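You operate a simulated robot arm through the tools that you are given. There is no shell and no other tool.

Carry out the task below with a simulated robot arm. There is one attempt and no reset: what you move stays moved.

JOB
Put things in order on the top of the grey table. At the end: the black glue brush from the top of the grey table stands where the gold weight stood; the pink card stands where the black glue brush stood; the beige wooden clip from the top of the grey table stands where the pink card stood; the gold weight stands on top of the small grey pot; whatever was shut is shut again. Leave all else as you found it, and nothing knocked over.

Only the result counts: the job must be done as asked and must still hold three seconds after the hand-in. Knocking over, shifting, dropping, spilling or breaking anything else fails it.

ROBOT AND FRAMES
A 6-joint arm with a two-finger gripper, fixed in place. Base frame: the origin is at the foot of the arm, x ahead of it, y to its left, z up; the work surface is at about z = 0. Lengths are in cm, angles in degrees, forces in N, time in s.
With the tool pointing down near the work surface it reaches from about 24 to 62 cm from the base axis. Its first joint turns from -66.0 to 66.0 degrees. Payload 1.37 kg.
The tool frame sits at the grasp point between the pads (the TCP): z along the fingers, y along the line on which they close. The tips reach 2.2 cm beyond it. The gripper opens to 9.2 cm; its body begins 6.5 cm behind the TCP.
Orientation is that of the tool frame in the base frame, as a unit quaternion [w, x, y, z]. With the fingers straight down and closing along the base's y, the tool's x points along the base's -x, its y along +y and its z along -z.

CONTROLS
- The arm moves only by the tool servo_tool. Its argument "series" is text: rows parted by semicolons, each of 7 numbers parted by spaces: the shift along the base's x, y, z in units of 200 mm (1.0 is 200 mm), then the turn, a rotation vector about the base's x, y, z in units of 60 degrees (1.0 is 60 degrees), then the gripper command, from -1 (shut) to 1 (fully open), values between in proportion. In form: dx dy dz rx ry rz claw; .... A call has 1 to 20 rows; each row is the pose to reach, as a shift and turn from the pose commanded when the call began. A call with a number of a shift or a turn outside -1 to 1 is refused whole. A row lasts 0.2 s, in which the tool goes at most 5 cm and 8.6 degrees; a call with a longer step from one row to the next is refused whole, and so is a gripper value outside its range. A pose out of reach is approached as far as the arm can. The call stops where the force on the tool passes 40 N (or 10 N more than at its start, if that is more) or the arm is blocked; 0.2 s more then pass. The fingers move at their own pace (about 5.99 cm/s each) and stop on an object; they squeeze with about 26 N. The grip force told is the motor's: it shows also when the fingers shut on nothing. Time passes only in rows, and 0.2 s behind the last, so rows that repeat a pose let the fingers close. It gives the time, the measured TCP pose, the force on the tool (base axes), the opening and the grip force at its end, in the units of the frame above (readings bear some noise), with the torque about the TCP (base axes, N m) and any sound that the robot's microphone picked up.
- Cameras (640 x 400 px; columns grow to the right, rows downward): "scene" is fixed at [5.28, -45.26, 58.25]; the picture's right is [0.55, -0.84, 0.00], its down [-0.51, -0.33, -0.80] and it looks along [0.67, 0.44, -0.60] (base axes); focal length 320 px, centre (320, 200). "wrist" rides on the gripper at [7.1, 1.9, -10.2] in the tool frame; the picture's right is [-0.26, 0.97, 0.00], its down [-0.75, -0.20, -0.62] and it looks along [-0.60, -0.16, 0.78] (tool axes); focal length 280 px, centre (320, 200). There is no depth. A picture from a camera that has moved, and an enlarged one, comes with that camera's place and axes in the base frame and with its lens.
- camera(camera): a new picture of that camera. No time passes.
- close_up(camera, box): a new picture of the part [left, top, right, bottom] of that camera's present view, enlarged. No time passes.
- job_done(): hands the job in; it is judged then, once.

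Places have to be worked out from the pictures, the camera data and where the tool is seen. Open the gripper and draw the arm clear of the work before you hand the job in, unless the task says otherwise.

The tools are called after "Request:" as name(argument=value, ...) on one line, values as JSON. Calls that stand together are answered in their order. servo_tool: Moves the arm, as the interface text tells. Its arguments: {"type":"object","properties":{"series":{"type":"string"}},"required":["series"]} The other tools are called the same way: camera (camera) takes a picture; close_up (camera, box) takes an enlarged picture of a part of a camera's view; job_done () hands the job in.

At the start:

```text
t: 0.0
tool_pos: [30.26, -15.33, 32.86]
ee_rot: [0.0, 0.0, 1.0, 0.0]
ft_force: [-0.4, -0.8, -1.6]
ft_torque: [0.0, -0.01, -0.03]
width: 9.22
grasp_force: 0.1
```

scene: 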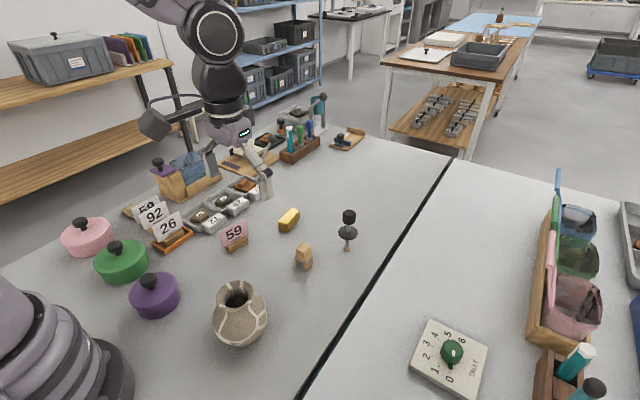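
wrist: 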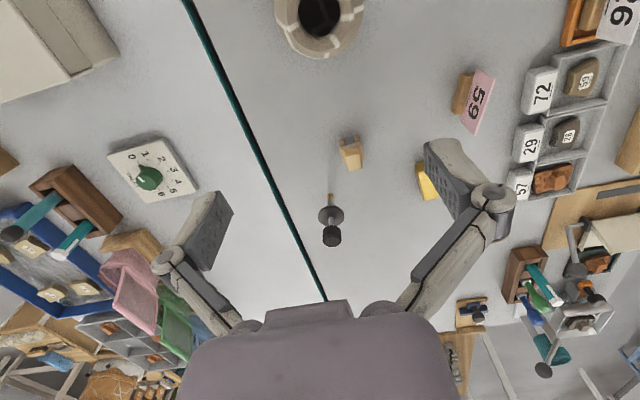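

I start by looking closer at the parts of the scene, to identify the brush, weight, card, clip and small grey pot.

Request:
close_up(camera="scene", box=[200, 170, 400, 295])

Request:
close_up(camera="scene", box=[100, 100, 300, 225])

Request:
close_up(camera="scene", box=[230, 80, 390, 180])

Request:
close_up(camera="scene", box=[40, 170, 240, 295])

Request:
close_up(camera="scene", box=[400, 160, 640, 400])

Request:
close_up(camera="wrist", box=[260, 0, 640, 240])

```text
3.20 times, centred on (300, 232) of scene
camera zoom: at [5.28, -45.26, 58.25], right [0.55, -0.84, 0.0], down [-0.51, -0.33, -0.8], along [0.67, 0.44, -0.6], focal length 1022 px, centre (384, 96)
```

zoom: 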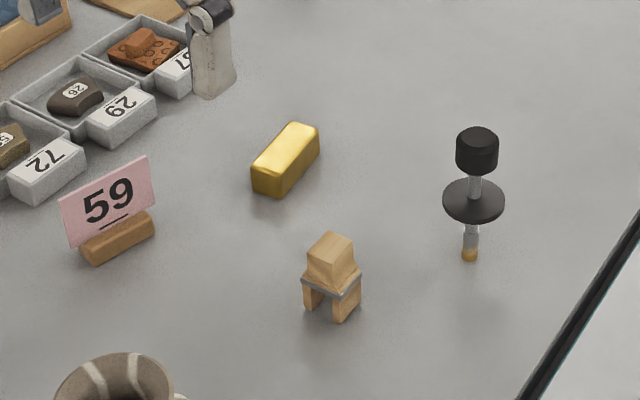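

```text
3.20 times, centred on (200, 162) of scene
camera zoom: at [5.28, -45.26, 58.25], right [0.55, -0.84, 0.0], down [-0.51, -0.33, -0.8], along [0.67, 0.44, -0.6], focal length 1022 px, centre (704, 320)
```

zoom: 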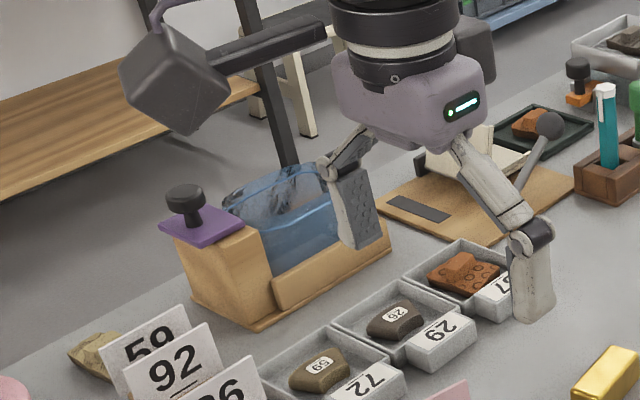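

```text
4.00 times, centred on (310, 130) of scene
camera zoom: at [5.28, -45.26, 58.25], right [0.55, -0.84, 0.0], down [-0.51, -0.33, -0.8], along [0.67, 0.44, -0.6], focal length 1278 px, centre (360, 480)
```

zoom: 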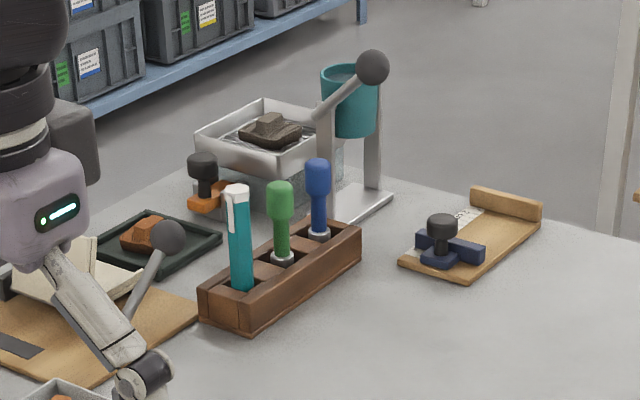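

```text
3.20 times, centred on (140, 232) of scene
camera zoom: at [5.28, -45.26, 58.25], right [0.55, -0.84, 0.0], down [-0.51, -0.33, -0.8], along [0.67, 0.44, -0.6], focal length 1022 px, centre (896, 96)
```

zoom: 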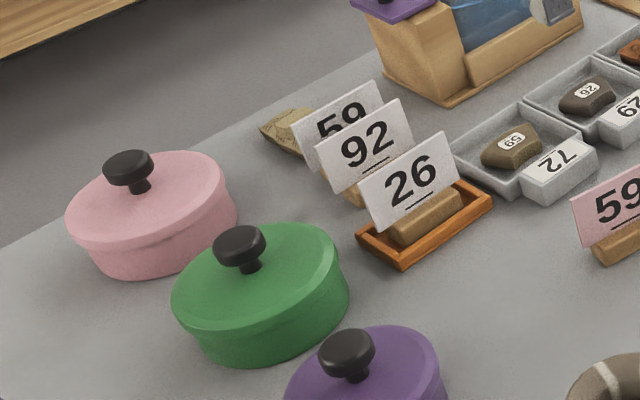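

```text
1.67 times, centred on (520, 280) of scene
camera zoom: at [5.28, -45.26, 58.25], right [0.55, -0.84, 0.0], down [-0.51, -0.33, -0.8], along [0.67, 0.44, -0.6], focal length 532 px, centre (-13, 67)
```

zoom: 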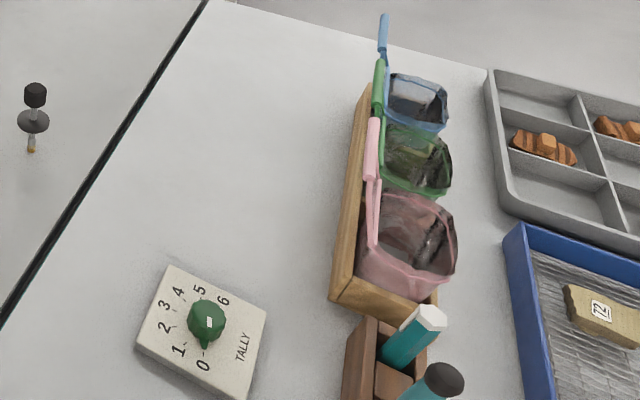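

```text
1.67 times, centred on (450, 120) of wrist
camera zoom: at [23.12, -13.49, 42.94], right [0.26, 0.97, 0.0], down [0.75, -0.2, 0.62], along [0.6, -0.16, -0.78], focal length 467 px, centre (103, 333)
```

zoom: 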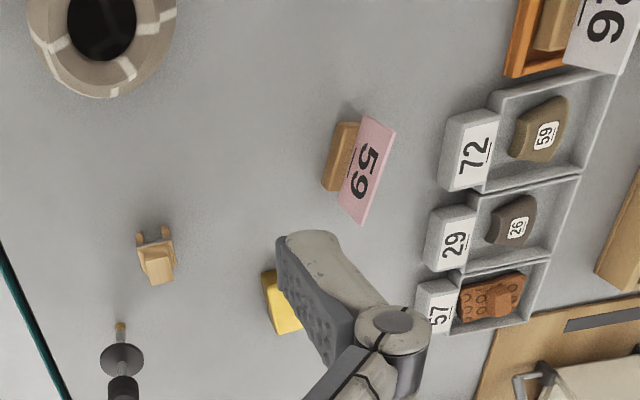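

The brush is near (55.7, -20.2), the weight near (56, -2), the card near (42, 4), the clip near (46, -14). I still need to identify the small grey pot, so I look at more of the view.

Request:
close_up(camera="scene", box=[120, 260, 300, 372])

Request:
close_up(camera="scene", box=[0, 20, 240, 170])

Request:
close_up(camera="scene", box=[360, 0, 640, 175])

Request:
close_up(camera="wrist", box=[0, 150, 260, 400])

Request:
close_up(camera="wrist", box=[430, 200, 640, 400])

Request:
close_up(camera="wrist", box=[0, 0, 260, 200])

```text
3.56 times, centred on (210, 316) of scene
camera zoom: at [5.28, -45.26, 58.25], right [0.55, -0.84, 0.0], down [-0.51, -0.33, -0.8], along [0.67, 0.44, -0.6], focal length 1136 px, centre (711, -212)
```

zoom: 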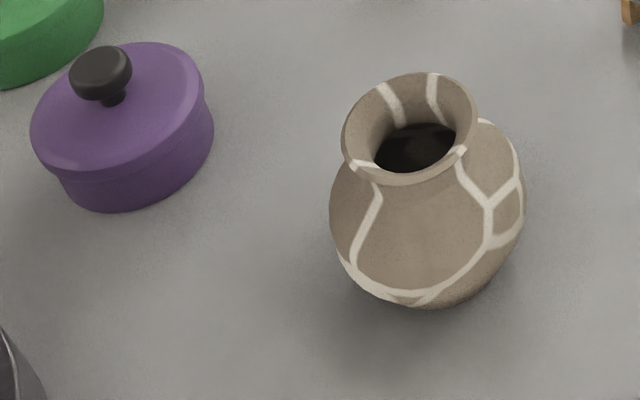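

```text
2.67 times, centred on (120, 95) of scene
camera zoom: at [5.28, -45.26, 58.25], right [0.55, -0.84, 0.0], down [-0.51, -0.33, -0.8], along [0.67, 0.44, -0.6], focal length 852 px, centre (853, 480)
```

zoom: 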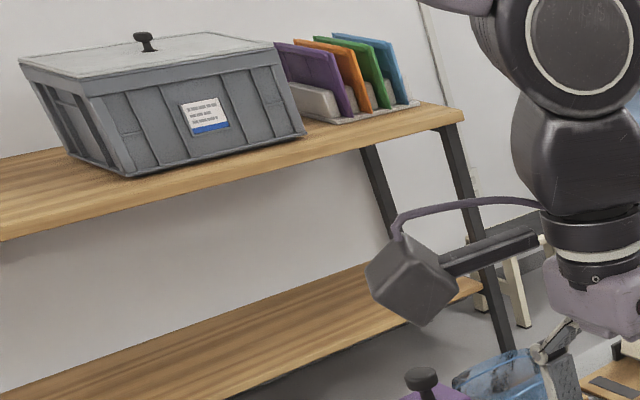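

```text
2.29 times, centred on (500, 88) of scene
camera zoom: at [5.28, -45.26, 58.25], right [0.55, -0.84, 0.0], down [-0.51, -0.33, -0.8], along [0.67, 0.44, -0.6], focal length 730 px, centre (-91, 457)
```

zoom: 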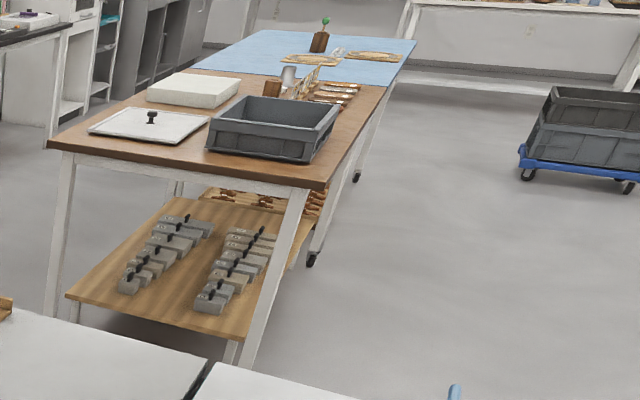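

```text
1.60 times, centred on (130, 275) of wrist
camera zoom: at [23.12, -13.49, 42.94], right [0.26, 0.97, 0.0], down [0.75, -0.2, 0.62], along [0.6, -0.16, -0.78], focal length 449 px, centre (624, 80)
```

zoom: 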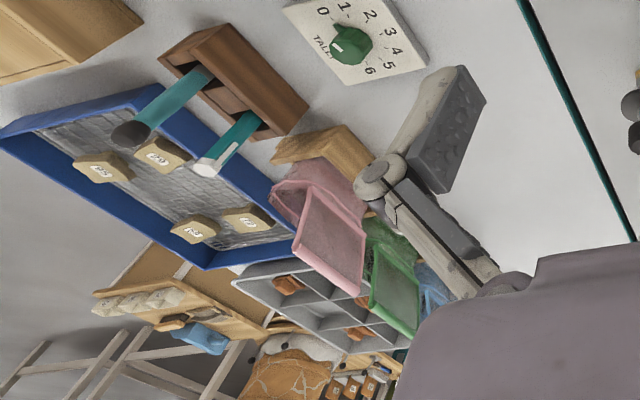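

```text
2.00 times, centred on (535, 300) of wrist
camera zoom: at [23.12, -13.49, 42.94], right [0.26, 0.97, 0.0], down [0.75, -0.2, 0.62], along [0.6, -0.16, -0.78], focal length 561 px, centre (-110, 0)
```

zoom: 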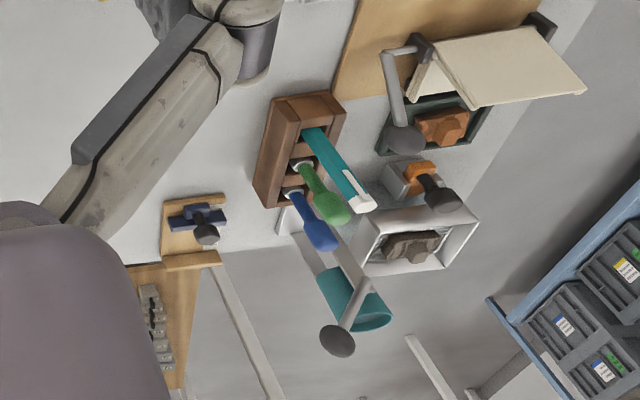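

```text
2.00 times, centred on (130, 100) of wrist
camera zoom: at [23.12, -13.49, 42.94], right [0.26, 0.97, 0.0], down [0.75, -0.2, 0.62], along [0.6, -0.16, -0.78], focal length 561 px, centre (700, 400)
```

zoom: 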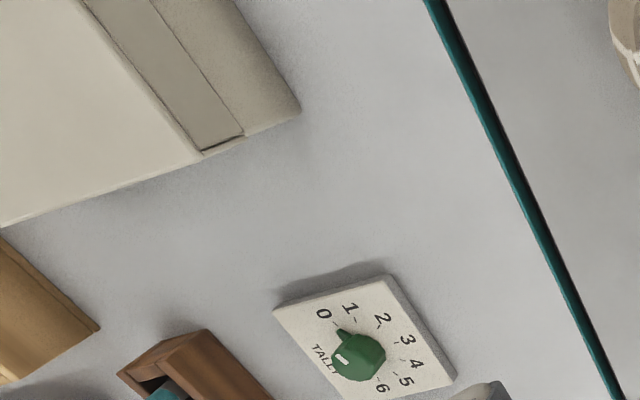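

The vase with pale lines could be the pot, but there is a pale box at the right that I can't see well. I turn the wrist camera toward the right to look at it, staying high.

Request:
servo_tool(series="0 0 0.03 0 0 -0.14 1; 0 0 0.06 0 0 -0.28 1; 0 0 0.1 0 0 -0.42 1; 0 0 0.1 0 0 -0.56 1; 0 0 0.1 0 0 -0.70 1; 0 0 0.1 0 0 -0.84 1; 0 0 0.1 0 0 -0.98 1; 0 0 0.1 0 0 -0.98 1")

Request:
camera(camera="wrist")

Request:
camera(camera="scene")

```text
t: 1.8
tool_pos: [30.27, -15.17, 34.69]
ee_rot: [0.0, 0.492, 0.871, 0.0]
ft_force: [0.2, 0.6, 0.5]
ft_torque: [0.0, 0.01, -0.02]
width: 9.19
grasp_force: 0.0
```

```text
taken
camera wrist: at [28.2, -8.35, 44.93], right [0.96, 0.27, 0.0], down [0.21, -0.75, 0.63], along [0.17, -0.6, -0.78], focal length 280 px, centre (320, 200)
```

wrist: 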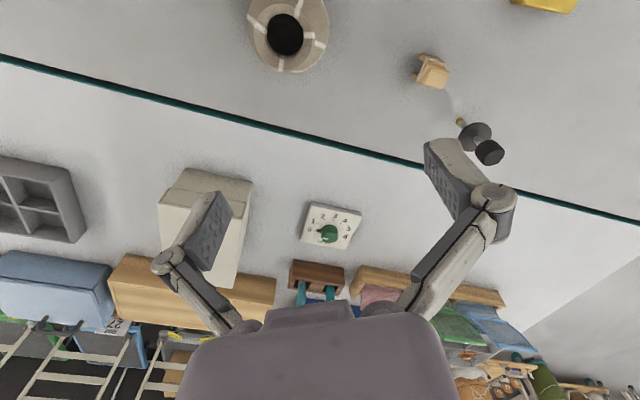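

```text
taken
```

scene: 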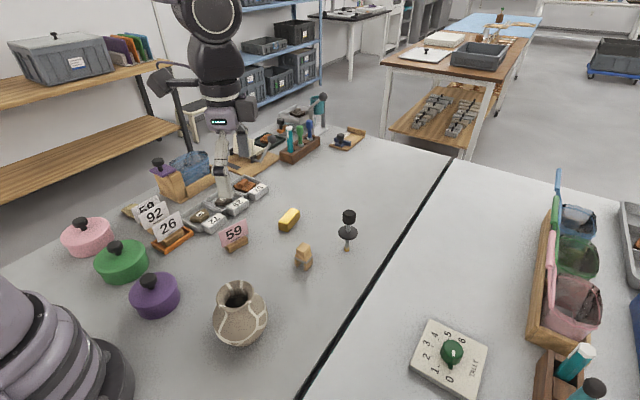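

The right side shows a grey divided tray, a pale box and a blue box. I zoom in on these.

Request:
close_up(camera="wrist", box=[0, 140, 260, 302])

Request:
close_up(camera="wrist", box=[0, 240, 260, 400])

Request:
close_up(camera="wrist", box=[260, 200, 640, 400])

Request:
close_up(camera="scene", box=[130, 60, 370, 210])

```text
2.46 times, centred on (130, 221) of wrist
camera zoom: at [28.2, -8.35, 44.93], right [0.96, 0.27, 0.0], down [0.21, -0.75, 0.63], along [0.17, -0.6, -0.78], focal length 690 px, centre (788, 148)
```

zoom: 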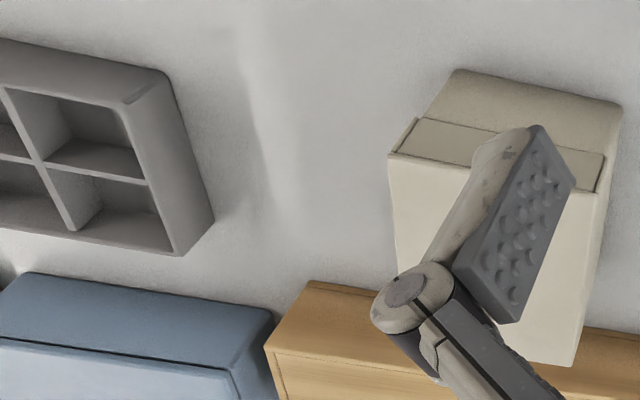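

```text
2.46 times, centred on (130, 320) of wrist
camera zoom: at [28.2, -8.35, 44.93], right [0.96, 0.27, 0.0], down [0.21, -0.75, 0.63], along [0.17, -0.6, -0.78], focal length 690 px, centre (788, -95)
```

zoom: 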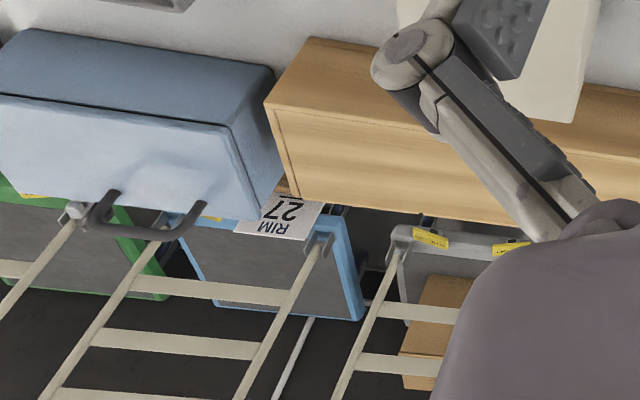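

```text
1.68 times, centred on (450, 300) of wrist
camera zoom: at [28.2, -8.35, 44.93], right [0.96, 0.27, 0.0], down [0.21, -0.75, 0.63], along [0.17, -0.6, -0.78], focal length 472 px, centre (101, 32)
```

zoom: 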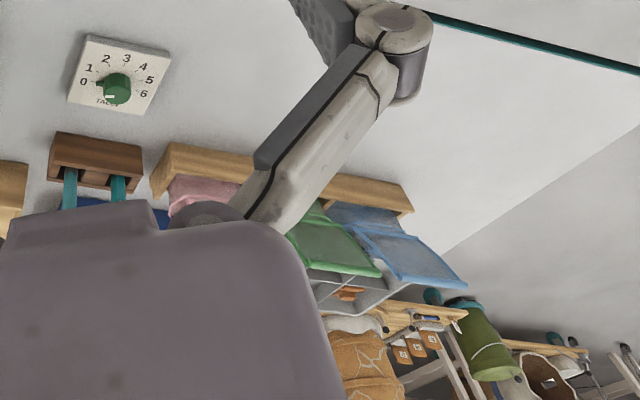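

```text
2.67 times, centred on (250, 135) of scene
camera zoom: at [5.28, -45.26, 58.25], right [0.55, -0.84, 0.0], down [-0.51, -0.33, -0.8], along [0.67, 0.44, -0.6], focal length 852 px, centre (507, 373)
```

zoom: 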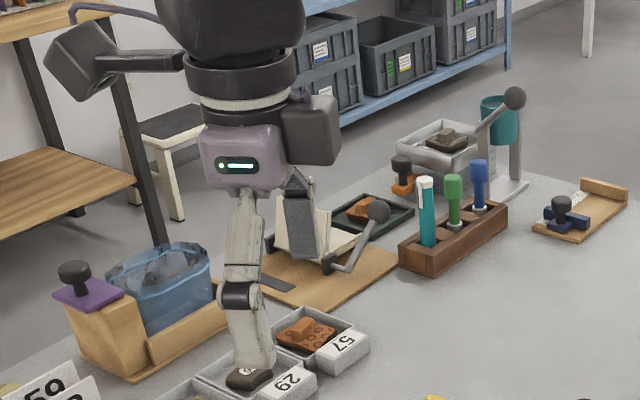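

Nothing like a small grey pot on the right so far. I turn the wrist camera to the left side.

Request:
servo_tool(series="0 0 0 0 0 0.14 1; 0 0 0 0 0 0.28 1; 0 0 0 0 0 0.42 1; 0 0 0 0 0 0.56 1; 0 0 0 0 0 0.70 1; 0 0 0 0 0 0.84 1; 0 0 0 0 0 0.98 1; 0 0 0 0 0 0.98 1")

Request:
servo_tool(series="0 0 0 0 0 0.14 1; 0 0 0 0 0 0.28 1; 0 0 0 0 0 0.42 1; 0 0 0 0 0 0.56 1; 0 0 0 0 0 0.70 1; 0 0 0 0 0 0.84 1; 0 0 0 0 0 0.98 1; 0 0 0 0 0 0.98 1")

Request:
camera(camera="wrist")

```text
t: 3.6
tool_pos: [30.3, -15.22, 34.72]
ee_rot: [0.0, -0.001, 1.0, 0.0]
ft_force: [0.1, -0.5, 0.4]
ft_torque: [0.03, -0.04, 0.0]
width: 9.22
grasp_force: 0.1
```

```text
t: 5.4
tool_pos: [30.34, -15.36, 34.82]
ee_rot: [0.0, -0.491, 0.871, 0.0]
ft_force: [-0.7, -0.2, -0.1]
ft_torque: [0.03, 0.02, 0.0]
width: 9.21
grasp_force: 0.1
```

```text
taken
camera wrist: at [24.9, -20.5, 44.93], right [-0.69, 0.72, 0.0], down [0.56, 0.54, 0.62], along [0.45, 0.43, -0.78], focal length 280 px, centre (320, 200)
```

wrist: 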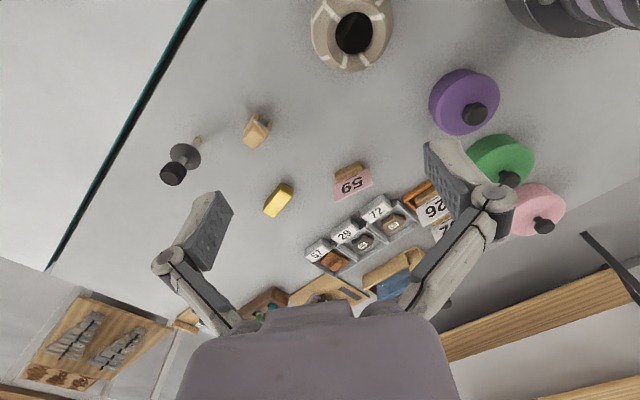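

No separate grey pot stands out in this view either. I zoom in on several parts to search for anything hidden.

Request:
close_up(camera="wrist", box=[160, 80, 440, 320])

Request:
close_up(camera="wrist", box=[300, 0, 600, 190])

Request:
close_up(camera="wrist", box=[400, 150, 640, 300])

Request:
close_up(camera="wrist", box=[0, 250, 240, 400])

Request:
close_up(camera="scene", box=[100, 130, 340, 280])

```text
1.67 times, centred on (300, 200) of wrist
camera zoom: at [24.9, -20.5, 44.93], right [-0.69, 0.72, 0.0], down [0.56, 0.54, 0.62], along [0.45, 0.43, -0.78], focal length 467 px, centre (353, 200)
```

zoom: 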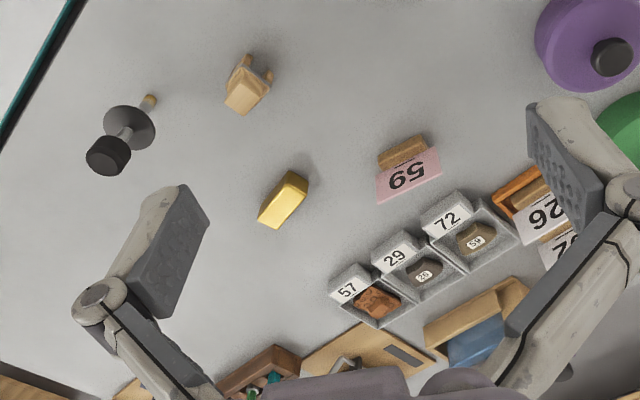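

```text
2.11 times, centred on (450, 95) of wrist
camera zoom: at [24.9, -20.5, 44.93], right [-0.69, 0.72, 0.0], down [0.56, 0.54, 0.62], along [0.45, 0.43, -0.78], focal length 590 px, centre (46, 421)
```

zoom: 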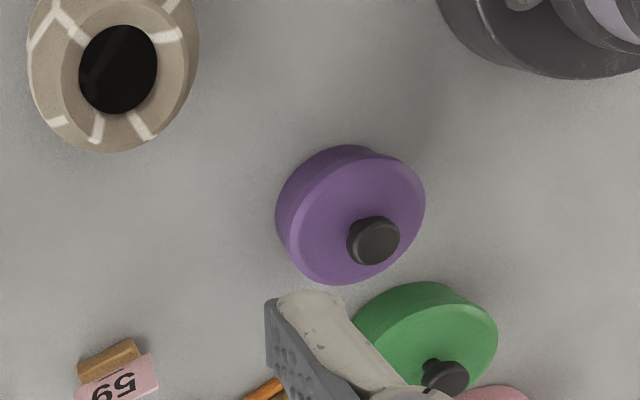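

```text
2.67 times, centred on (520, 225) of wrist
camera zoom: at [24.9, -20.5, 44.93], right [-0.69, 0.72, 0.0], down [0.56, 0.54, 0.62], along [0.45, 0.43, -0.78], focal length 748 px, centre (-213, 133)
```

zoom: 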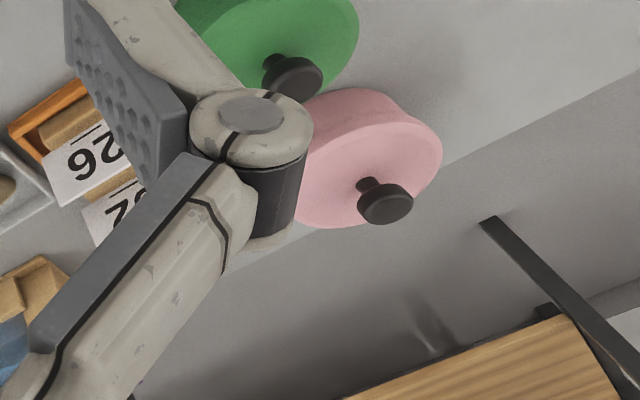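

```text
2.67 times, centred on (120, 325) of wrist
camera zoom: at [24.9, -20.5, 44.93], right [-0.69, 0.72, 0.0], down [0.56, 0.54, 0.62], along [0.45, 0.43, -0.78], focal length 748 px, centre (853, -133)
```

zoom: 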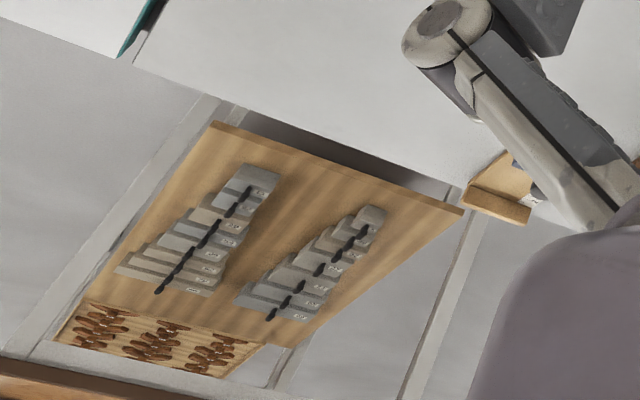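

```text
2.67 times, centred on (220, 205) of scene
camera zoom: at [5.28, -45.26, 58.25], right [0.55, -0.84, 0.0], down [-0.51, -0.33, -0.8], along [0.67, 0.44, -0.6], focal length 852 px, centre (587, 187)
```

zoom: 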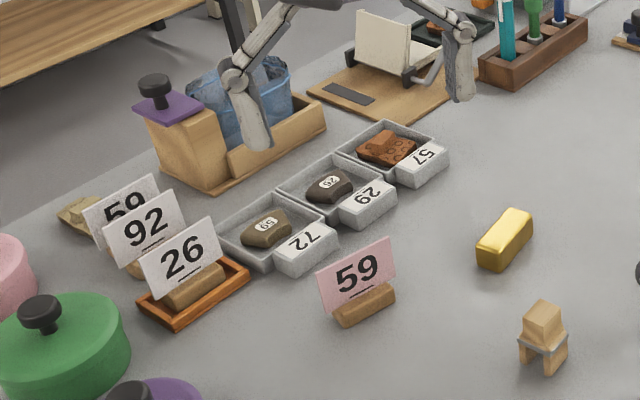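

No other grey pot is visible anywhere; the taupe-grey mended pot near (25.8, -14.5) is the best candidate. I reposition the wrist camera to look right down on that pot to judge its rim.

Request:
servo_tool(series="0 0.05 0 0 0 -0.14 1; 0 0.1 0 0 0 -0.28 1; 0 0.2 0 0 0 -0.42 1; 0 0.3 0 0 0 -0.56 1; 0 0.4 0 0 0 -0.70 1; 0 0.5 0 0 0 -0.84 1; 0 0.6 0 0 0 -0.98 1; 0 0.65 0 0 0 -0.98 1")

Request:
servo_tool(series="0 0 -0.05 0 0 -0.14 1; 0 0 -0.1 0 0 -0.28 1; 0 0 -0.2 0 0 -0.42 1; 0 0 -0.25 0 0 -0.56 1; 0 0 -0.3 0 0 -0.70 1; 0 0 -0.35 0 0 -0.84 1; 0 0 -0.40 0 0 -0.98 1; 0 0 -0.4 0 0 -0.98 1")

Request:
servo_tool(series="0 0 0 0 0 -0.14 1; 0 0 0 0 0 -0.28 1; 0 0 0 0 0 -0.42 1; 0 0 0 0 0 -0.54 1; 0 0 0 0 0 -0.54 1")

Request:
camera(camera="wrist")

Request:
camera(camera="scene")

```text
t: 7.2
tool_pos: [30.34, -2.26, 34.69]
ee_rot: [0.0, 0.001, 1.0, -0.001]
ft_force: [-0.4, 0.4, 0.7]
ft_torque: [0.04, -0.01, 0.0]
width: 9.2
grasp_force: 0.1
```

```text
t: 9.0
tool_pos: [30.4, -2.33, 26.8]
ee_rot: [0.001, 0.491, 0.871, 0.0]
ft_force: [-0.2, 1.0, -0.6]
ft_torque: [-0.01, -0.04, 0.0]
width: 9.19
grasp_force: 0.1
```

```text
t: 10.2
tool_pos: [30.23, -2.31, 26.72]
ee_rot: [-0.001, 0.715, 0.699, 0.001]
ft_force: [-0.4, 0.9, -0.1]
ft_torque: [0.01, -0.02, 0.02]
width: 9.2
grasp_force: 0.1
```

```text
taken
camera wrist: at [32.25, 4.64, 36.92], right [0.96, -0.28, 0.0], down [-0.22, -0.75, 0.62], along [-0.18, -0.6, -0.78], focal length 280 px, centre (320, 200)
```

wrist: 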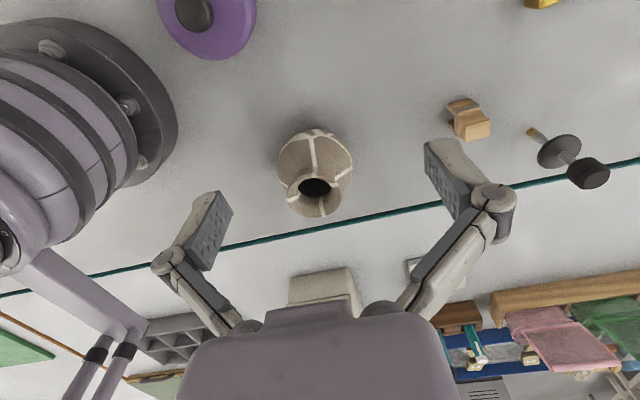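

```text
taken
```

scene: 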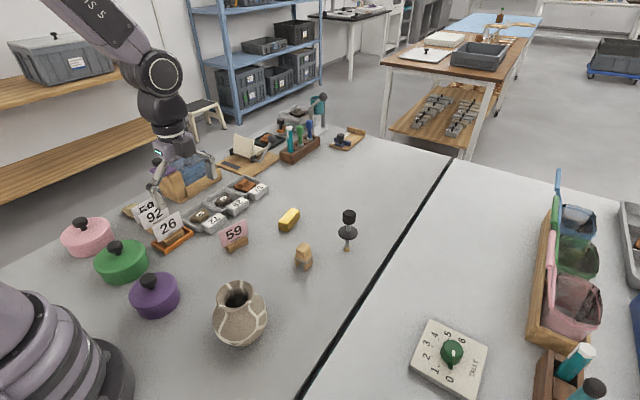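

Request:
close_up(camera="wrist", box=[255, 115, 375, 225])

Request:
close_up(camera="scene", box=[200, 270, 280, 350])

Request:
close_up(camera="scene", box=[260, 195, 320, 240])

Request:
close_up(camera="wrist", box=[120, 240, 480, 400])

```text
3.64 times, centred on (315, 170) of wrist
camera zoom: at [32.25, 4.64, 36.92], right [0.96, -0.28, 0.0], down [-0.22, -0.75, 0.62], along [-0.18, -0.6, -0.78], focal length 1020 px, centre (338, 309)
```

zoom: 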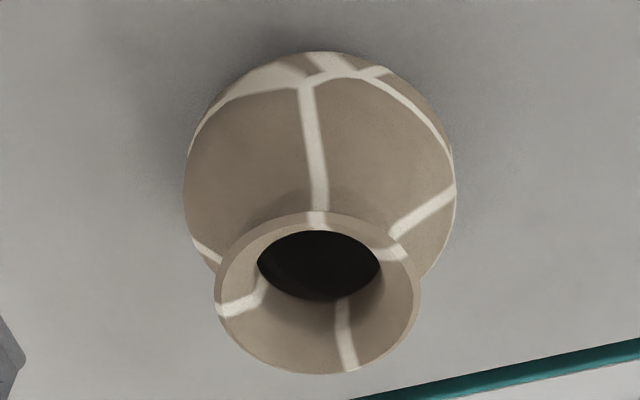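

```text
5.00 times, centred on (240, 310) of scene
camera zoom: at [5.28, -45.26, 58.25], right [0.55, -0.84, 0.0], down [-0.51, -0.33, -0.8], along [0.67, 0.44, -0.6], focal length 1598 px, centre (720, -350)
```

zoom: 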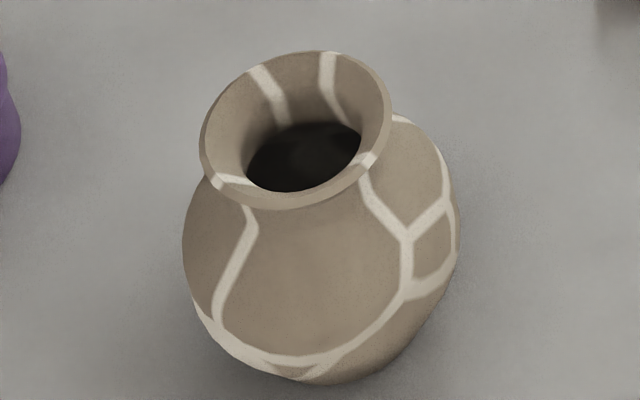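

```text
8.89 times, centred on (290, 218) of scene
camera zoom: at [5.28, -45.26, 58.25], right [0.55, -0.84, 0.0], down [-0.51, -0.33, -0.8], along [0.67, 0.44, -0.6], focal length 2840 px, centre (587, 44)
```

zoom: 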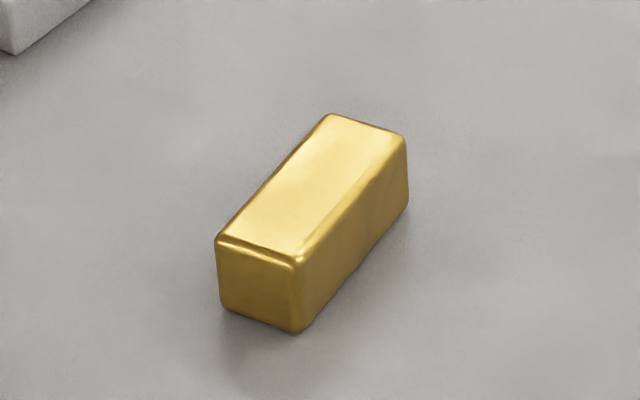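

```text
1.78 times, centred on (300, 320) of wrist
camera zoom: at [32.25, 4.64, 36.92], right [0.96, -0.28, 0.0], down [-0.22, -0.75, 0.62], along [-0.18, -0.6, -0.78], focal length 498 px, centre (356, -13)
```

zoom: 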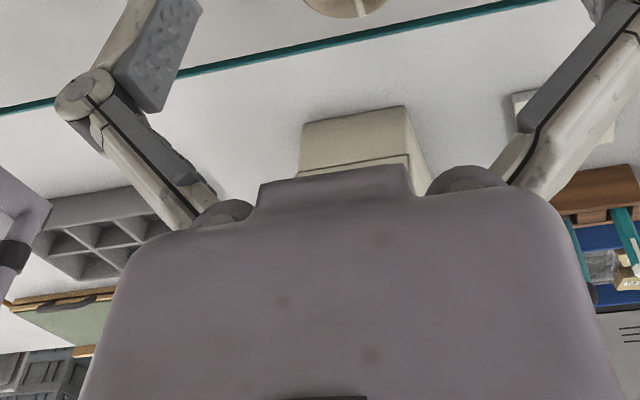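

The pot's rim is about 6.5 cm across at z ≈ 11.4 and the weight is about 6.5 × 2.6 × 2.6 cm, so it can lie across the rim. I raise, turn back and look at the far left part of the table before working.

Request:
servo_tool(series="0 0 0.1 0 0 0.14 1; 0.05 0 0.2 0 0 0.28 1; 0.1 0 0.3 0 0 0.42 1; 0.15 0 0.35 0 0 0.56 1; 0.2 0 0.35 0 0 0.70 1; 0.25 0 0.35 0 0 0.84 1; 0.3 0 0.35 0 0 0.98 1; 0.3 0 0.35 0 0 0.98 1")

Request:
servo_tool(series="0 0 0 0 0 0.14 1; 0 0 0 0 0 0.28 1; 0 0 0 0 0 0.42 1; 0 0 0 0 0 0.56 1; 0 0 0 0 0 0.70 1; 0 0 0 0 0 0.84 1; 0 0 0 0 0 0.98 1; 0 0 0 0 0 0.98 1")

Request:
camera(camera="wrist")

```text
t: 12.0
tool_pos: [36.41, -2.23, 33.76]
ee_rot: [0.001, 0.278, 0.961, 0.001]
ft_force: [-0.6, 0.3, -0.9]
ft_torque: [-0.03, 0.02, -0.04]
width: 9.2
grasp_force: 0.0
```

```text
t: 13.8
tool_pos: [36.43, -2.28, 33.86]
ee_rot: [0.0, -0.23, 0.973, 0.0]
ft_force: [-0.4, -0.2, -0.3]
ft_torque: [-0.01, -0.02, -0.02]
width: 9.2
grasp_force: 0.2
```

```text
taken
camera wrist: at [29.03, -3.86, 43.96], right [-0.2, 0.98, 0.0], down [0.77, 0.15, 0.63], along [0.61, 0.12, -0.78], focal length 280 px, centre (320, 200)
```

wrist: 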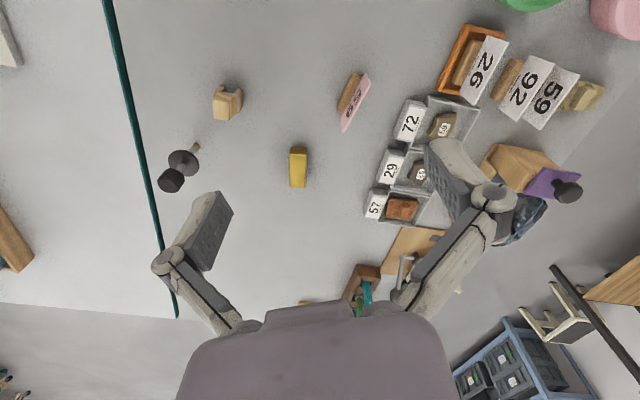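

Nothing else pot-like appears, so I take the mended pot as the small grey pot. I zoom on the four work objects from this new viewpoint to measure them accurately.

Request:
close_up(camera="wrist", box=[260, 60, 400, 200])

Request:
close_up(camera="wrist", box=[140, 70, 260, 200])

Request:
close_up(camera="scene", box=[320, 195, 380, 260])

Request:
close_up(camera="scene", box=[210, 205, 270, 260])

Request:
close_up(camera="scene", box=[280, 230, 330, 280])

```text
2.86 times, centred on (330, 130) of wrist
camera zoom: at [29.03, -3.86, 43.96], right [-0.2, 0.98, 0.0], down [0.77, 0.15, 0.63], along [0.61, 0.12, -0.78], focal length 801 px, centre (291, 400)
```

zoom: 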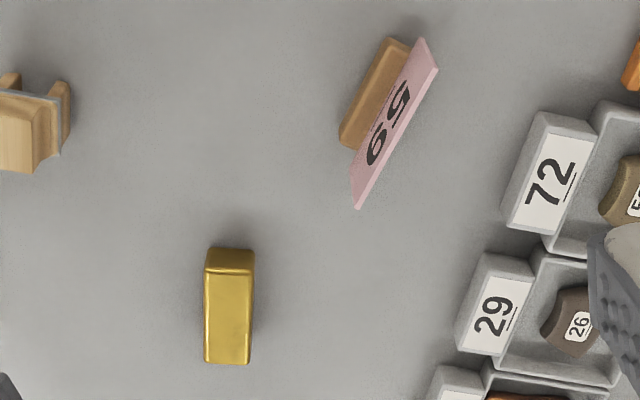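

```text
3.08 times, centred on (200, 135) of wrist
camera zoom: at [29.03, -3.86, 43.96], right [-0.2, 0.98, 0.0], down [0.77, 0.15, 0.63], along [0.61, 0.12, -0.78], focal length 863 px, centre (689, 400)
```

zoom: 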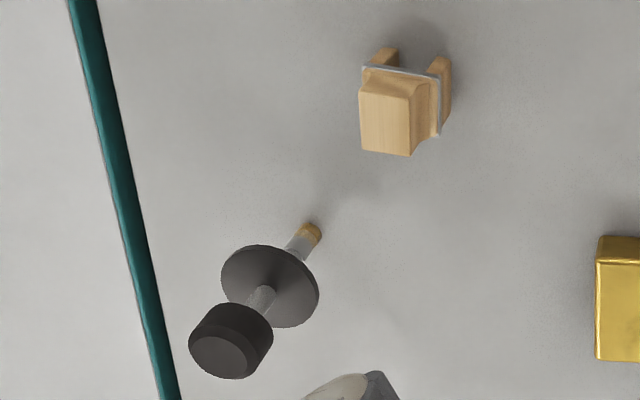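

```text
6.15 times, centred on (350, 228) of scene
camera zoom: at [5.28, -45.26, 58.25], right [0.55, -0.84, 0.0], down [-0.51, -0.33, -0.8], along [0.67, 0.44, -0.6], focal length 1966 px, centre (135, 31)
```

zoom: 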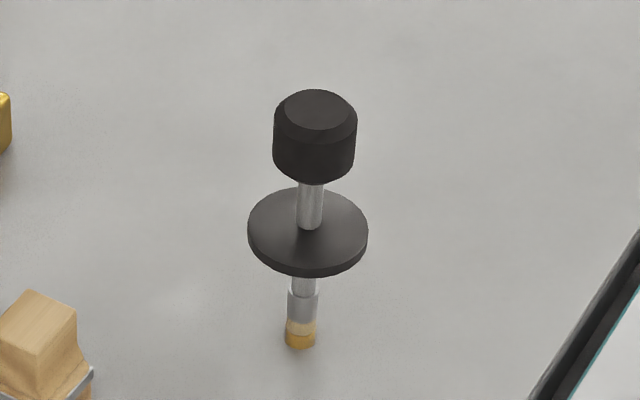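

```text
7.27 times, centred on (240, 232) of scene
camera zoom: at [5.28, -45.26, 58.25], right [0.55, -0.84, 0.0], down [-0.51, -0.33, -0.8], along [0.67, 0.44, -0.6], focal length 2324 px, centre (902, -36)
```

zoom: 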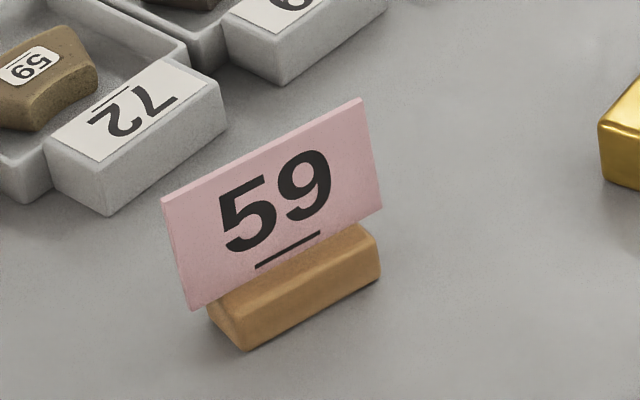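

```text
8.00 times, centred on (305, 255) of scene
camera zoom: at [5.28, -45.26, 58.25], right [0.55, -0.84, 0.0], down [-0.51, -0.33, -0.8], along [0.67, 0.44, -0.6], focal length 2556 px, centre (440, -240)
```

zoom: 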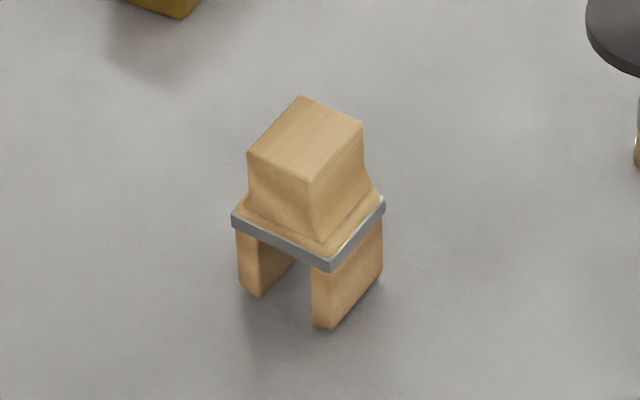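

The weight's centre is about (55.5, -2.2) with yaw ≈ 7.5°, width ≈ 2.8. I move above it with the gripper turned to match and partly closed to 6 cm.

Request:
servo_tool(series="0.12 0 -0.118 0 0 -0.04 0.3; 0.24 0 -0.236 0 0 -0.08 0.3; 0.36 0 -0.354 0 0 -0.12 0.3; 0.48 0 -0.472 0 0 -0.16 0.3; 0.6 0 -0.59 0 0 -0.2 0.3; 0.72 0 -0.708 0 0 -0.24 0.3; 0.84 0 -0.826 0 0 -0.28 0.3; 0.955 0 -0.95 0 0 -0.32 0.3; 0.955 0 -0.95 0 0 -0.32 0.3")

Request:
camera(camera="wrist")

Request:
camera(camera="scene")

```text
t: 15.8
tool_pos: [55.55, -2.22, 14.63]
ee_rot: [0.001, -0.063, 0.998, 0.0]
ft_force: [1.0, 0.2, 0.7]
ft_torque: [0.04, 0.01, -0.01]
width: 5.99
grasp_force: 0.0
```

```text
taken
camera wrist: at [48.1, -1.33, 24.88], right [0.14, 0.99, 0.0], down [0.77, -0.11, 0.62], along [0.62, -0.09, -0.78], focal length 280 px, centre (320, 200)
```

wrist: 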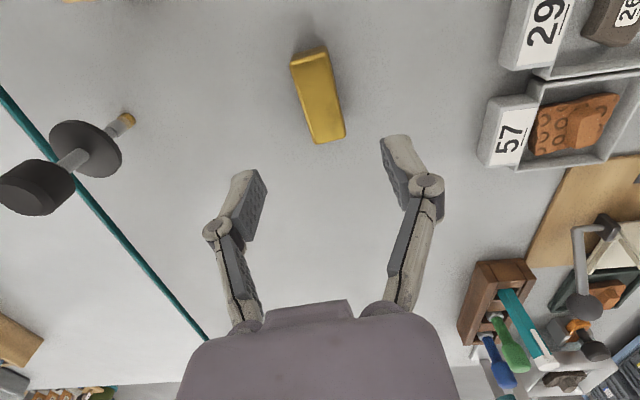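

```text
taken
```

scene: 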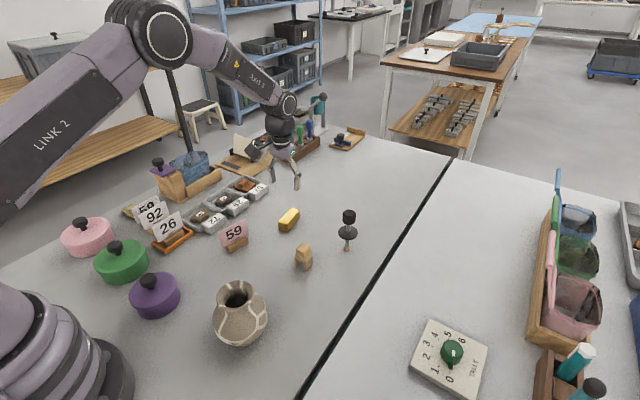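

I zoom to measure the bar relative to the tool.

Request:
close_up(camera="wrist", box=[240, 20, 400, 160])

```text
2.86 times, centred on (320, 90) of wrist
camera zoom: at [48.1, -1.33, 24.88], right [0.14, 0.99, 0.0], down [0.77, -0.11, 0.62], along [0.62, -0.09, -0.78], focal length 801 px, centre (320, 514)
```

zoom: 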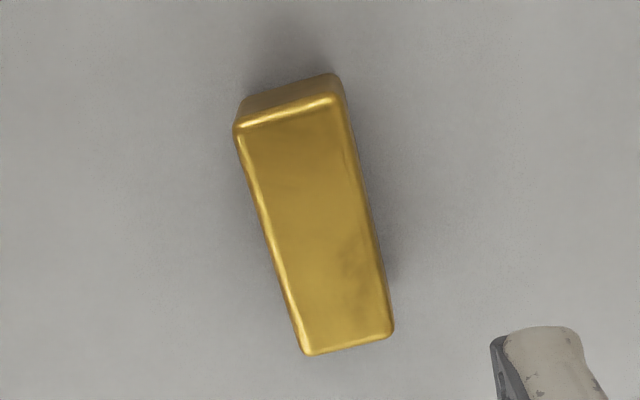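

The bar's centre is about (55.8, -2.35), yaw 7.7°, size 6.5 × 2.7. I correct slightly, go down to TCP z ≈ 3.0 and close.

Request:
servo_tool(series="0.0125 -0.006 -0.15 0 0 0.008 0.3; 0.0125 -0.006 -0.30 0 0 0.008 0.3; 0.0125 -0.006 -0.42 0 0 0.008 0.3; 0.0125 -0.006 -0.52 0 0 0.008 0.3; 0.0125 -0.006 -0.58 0 0 0.008 0.3; 0.0125 -0.006 -0.58 0 0 0.008 0.3")

Request:
camera(camera="wrist")

```text
t: 17.2
tool_pos: [55.77, -2.35, 3.11]
ee_rot: [0.001, -0.067, 0.998, 0.0]
ft_force: [0.3, -1.0, 0.0]
ft_torque: [0.02, 0.0, 0.03]
width: 5.97
grasp_force: 0.1
```

```text
taken
camera wrist: at [48.39, -1.51, 13.23], right [0.13, 0.99, 0.0], down [0.77, -0.1, 0.63], along [0.62, -0.08, -0.78], focal length 280 px, centre (320, 200)
```

wrist: 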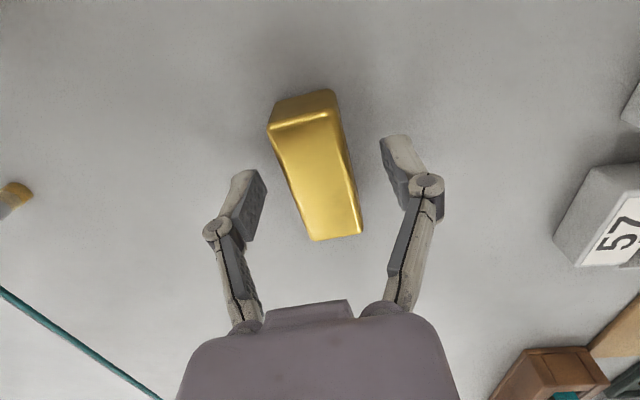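

The bar sits between the fingers and is centred to within about 1 mm. I close on it.

Request:
servo_tool(series="0 0 0 0 0 0 -1; 0 0 0 0 0 0 -1; 0 0 0 0 0 0 -1; 0 0 0 0 0 0 -1")

Request:
servo_tool(series="0 0 0.02 0 0 0 -1; 0 0 0.06 0 0 0 -1; 0 0 0.12 0 0 0 -1; 0 0 0.2 0 0 0 -1; 0 0 0.2 0 0 0 -1")

Request:
camera(camera="wrist")

Request:
camera(camera="scene")

```text
t: 18.2
tool_pos: [55.67, -2.34, 3.0]
ee_rot: [0.0, -0.066, 0.998, 0.0]
ft_force: [0.6, 0.1, 0.6]
ft_torque: [-0.01, -0.06, 0.0]
width: 2.98
grasp_force: 25.9
```

```text
t: 19.4
tool_pos: [55.6, -2.41, 7.26]
ee_rot: [0.0, -0.068, 0.998, 0.0]
ft_force: [-0.2, 0.6, -3.2]
ft_torque: [0.01, -0.01, 0.02]
width: 2.96
grasp_force: 26.3
```

```text
taken
camera wrist: at [48.3, -1.6, 17.4], right [0.13, 0.99, 0.0], down [0.77, -0.1, 0.62], along [0.62, -0.08, -0.78], focal length 280 px, centre (320, 200)
```

wrist: 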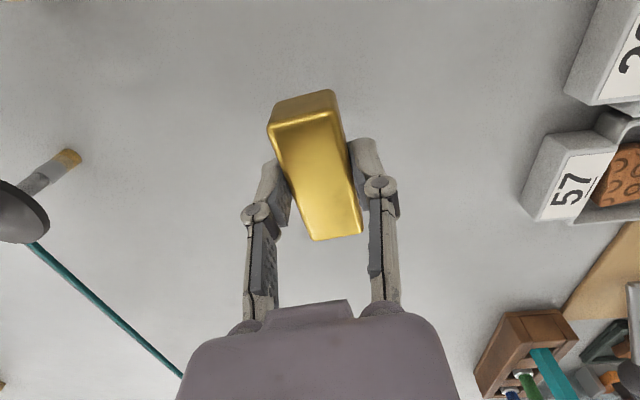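

```text
taken
```

scene: 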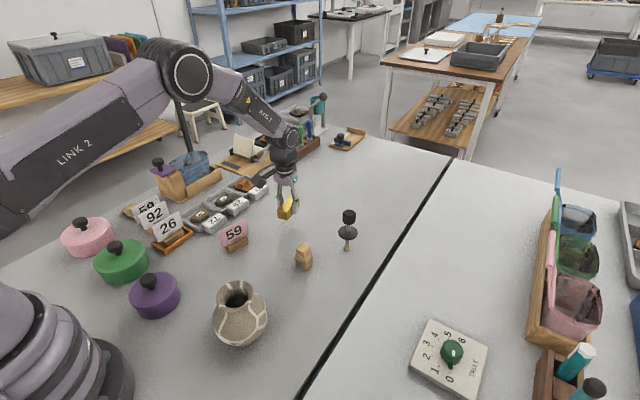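

The weight is held (about 3.2 N). I lift it and carry it in an arc above everything toward the pot at (26.0, -14.1).

Request:
servo_tool(series="0 0 0.2 0 0 0 -1; 0 0 0.4 0 0 0 -1; -0.1 -0.04 0.6 0 0 0 -1; -0.25 -0.1 0.7 0 0 0 -1; -0.4 -0.16 0.8 0 0 0 -1; -0.6 -0.24 0.85 0 0 0 -1; -0.8 -0.32 0.9 0 0 0 -1; -0.95 -0.38 0.9 0 0 0 -1; -0.95 -0.38 0.9 0 0 0 -1")

Request:
servo_tool(series="-0.15 -0.06 0 0 0 0 -1; -0.3 -0.12 0 0 0 0 -1; -0.45 -0.17 0 0 0 0 -1; -0.53 -0.205 0 0 0 0 -1; -0.53 -0.205 -0.12 0 0 0 -1; -0.53 -0.205 -0.24 0 0 0 -1; -0.53 -0.205 -0.34 0 0 0 -1; -0.53 -0.205 -0.34 0 0 0 -1")

Request:
camera(camera="wrist")

Request:
close_up(camera="scene", box=[180, 230, 300, 350])

```text
t: 21.4
tool_pos: [36.55, -10.09, 25.39]
ee_rot: [0.001, -0.067, 0.998, 0.001]
ft_force: [-0.4, 0.5, -3.6]
ft_torque: [0.0, 0.0, 0.02]
width: 2.97
grasp_force: 26.6
```

```text
t: 23.2
tool_pos: [25.99, -14.05, 18.19]
ee_rot: [0.0, -0.067, 0.998, 0.0]
ft_force: [0.0, -0.4, -4.0]
ft_torque: [-0.03, 0.02, -0.04]
width: 2.96
grasp_force: 25.7
```

```text
taken
camera wrist: at [18.66, -13.24, 28.48], right [0.13, 0.99, 0.0], down [0.77, -0.1, 0.63], along [0.62, -0.08, -0.78], focal length 280 px, centre (320, 200)
```

wrist: 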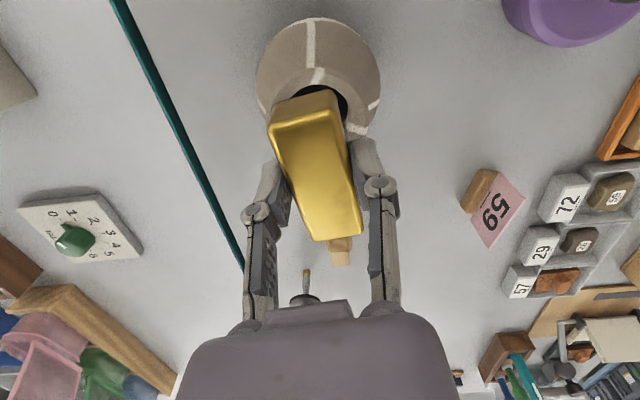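

```text
3.33 times, centred on (240, 290) of scene
camera zoom: at [5.28, -45.26, 58.25], right [0.55, -0.84, 0.0], down [-0.51, -0.33, -0.8], along [0.67, 0.44, -0.6], focal length 1065 px, centre (587, -100)
```

zoom: 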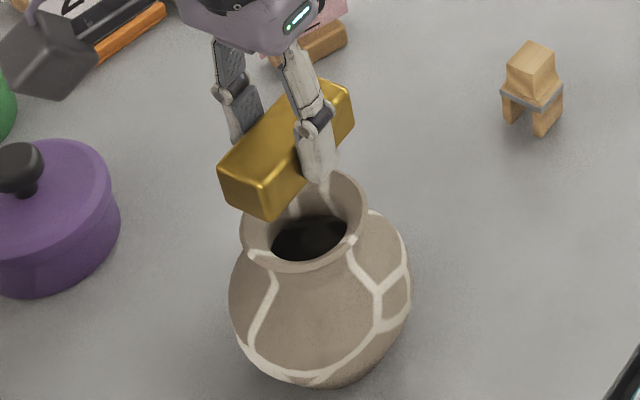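

I zoom in to check the rim's position relative to the bar before lowering.

Request:
close_up(camera="wrist", box=[240, 10, 400, 250])

```text
1.67 times, centred on (320, 130) of wrist
camera zoom: at [18.66, -13.24, 28.48], right [0.13, 0.99, 0.0], down [0.77, -0.1, 0.63], along [0.62, -0.08, -0.78], focal length 467 px, centre (320, 317)
```

zoom: 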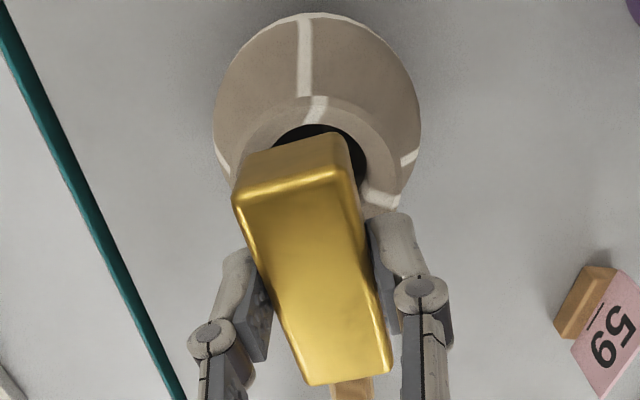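

The rim's near edge reads x ≈ 22.55, giving a centre of x ≈ 25.8–26.0, so the bar is nearly centred. I lower 3.0 cm and look again from both cameras.

Request:
servo_tool(series="-0.007 -0.003 -0.05 0 0 0 -1; -0.007 -0.003 -0.1 0 0 0 -1; -0.007 -0.003 -0.15 0 0 0 -1; -0.007 -0.003 -0.15 0 0 0 -1")

Request:
close_up(camera="wrist", box=[240, 50, 400, 250])

Request:
close_up(camera="scene", box=[195, 255, 285, 345])

```text
t: 24.2
tool_pos: [25.85, -14.24, 15.39]
ee_rot: [0.0, -0.067, 0.998, 0.0]
ft_force: [-0.5, 0.0, -4.1]
ft_torque: [-0.04, 0.01, 0.03]
width: 3.0
grasp_force: 25.8
```

```text
2.00 times, centred on (320, 150) of wrist
camera zoom: at [18.57, -13.36, 25.51], right [0.13, 0.99, 0.0], down [0.77, -0.1, 0.62], along [0.62, -0.08, -0.78], focal length 561 px, centre (320, 300)
```

zoom: 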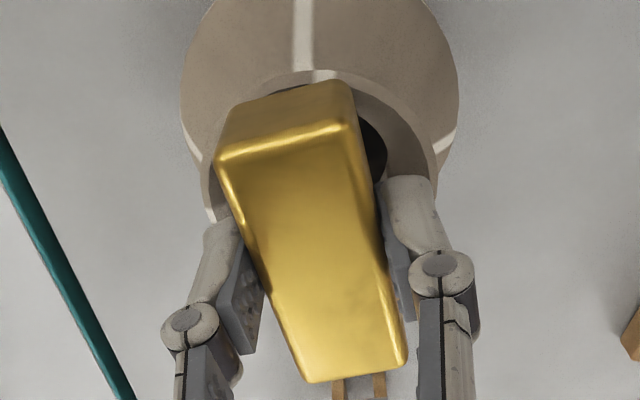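

```text
4.44 times, centred on (240, 300) of scene
camera zoom: at [5.28, -45.26, 58.25], right [0.55, -0.84, 0.0], down [-0.51, -0.33, -0.8], along [0.67, 0.44, -0.6], focal length 1420 px, centre (676, -244)
```

zoom: 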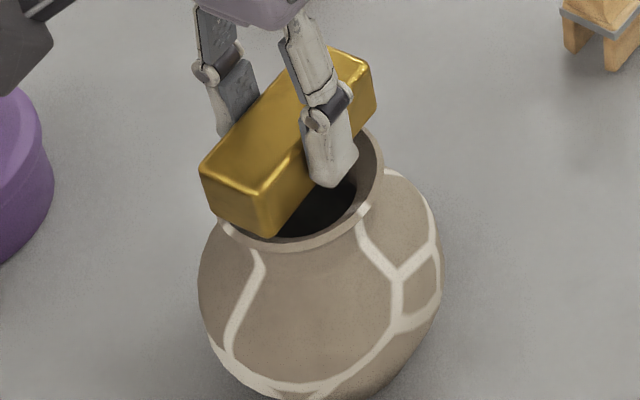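

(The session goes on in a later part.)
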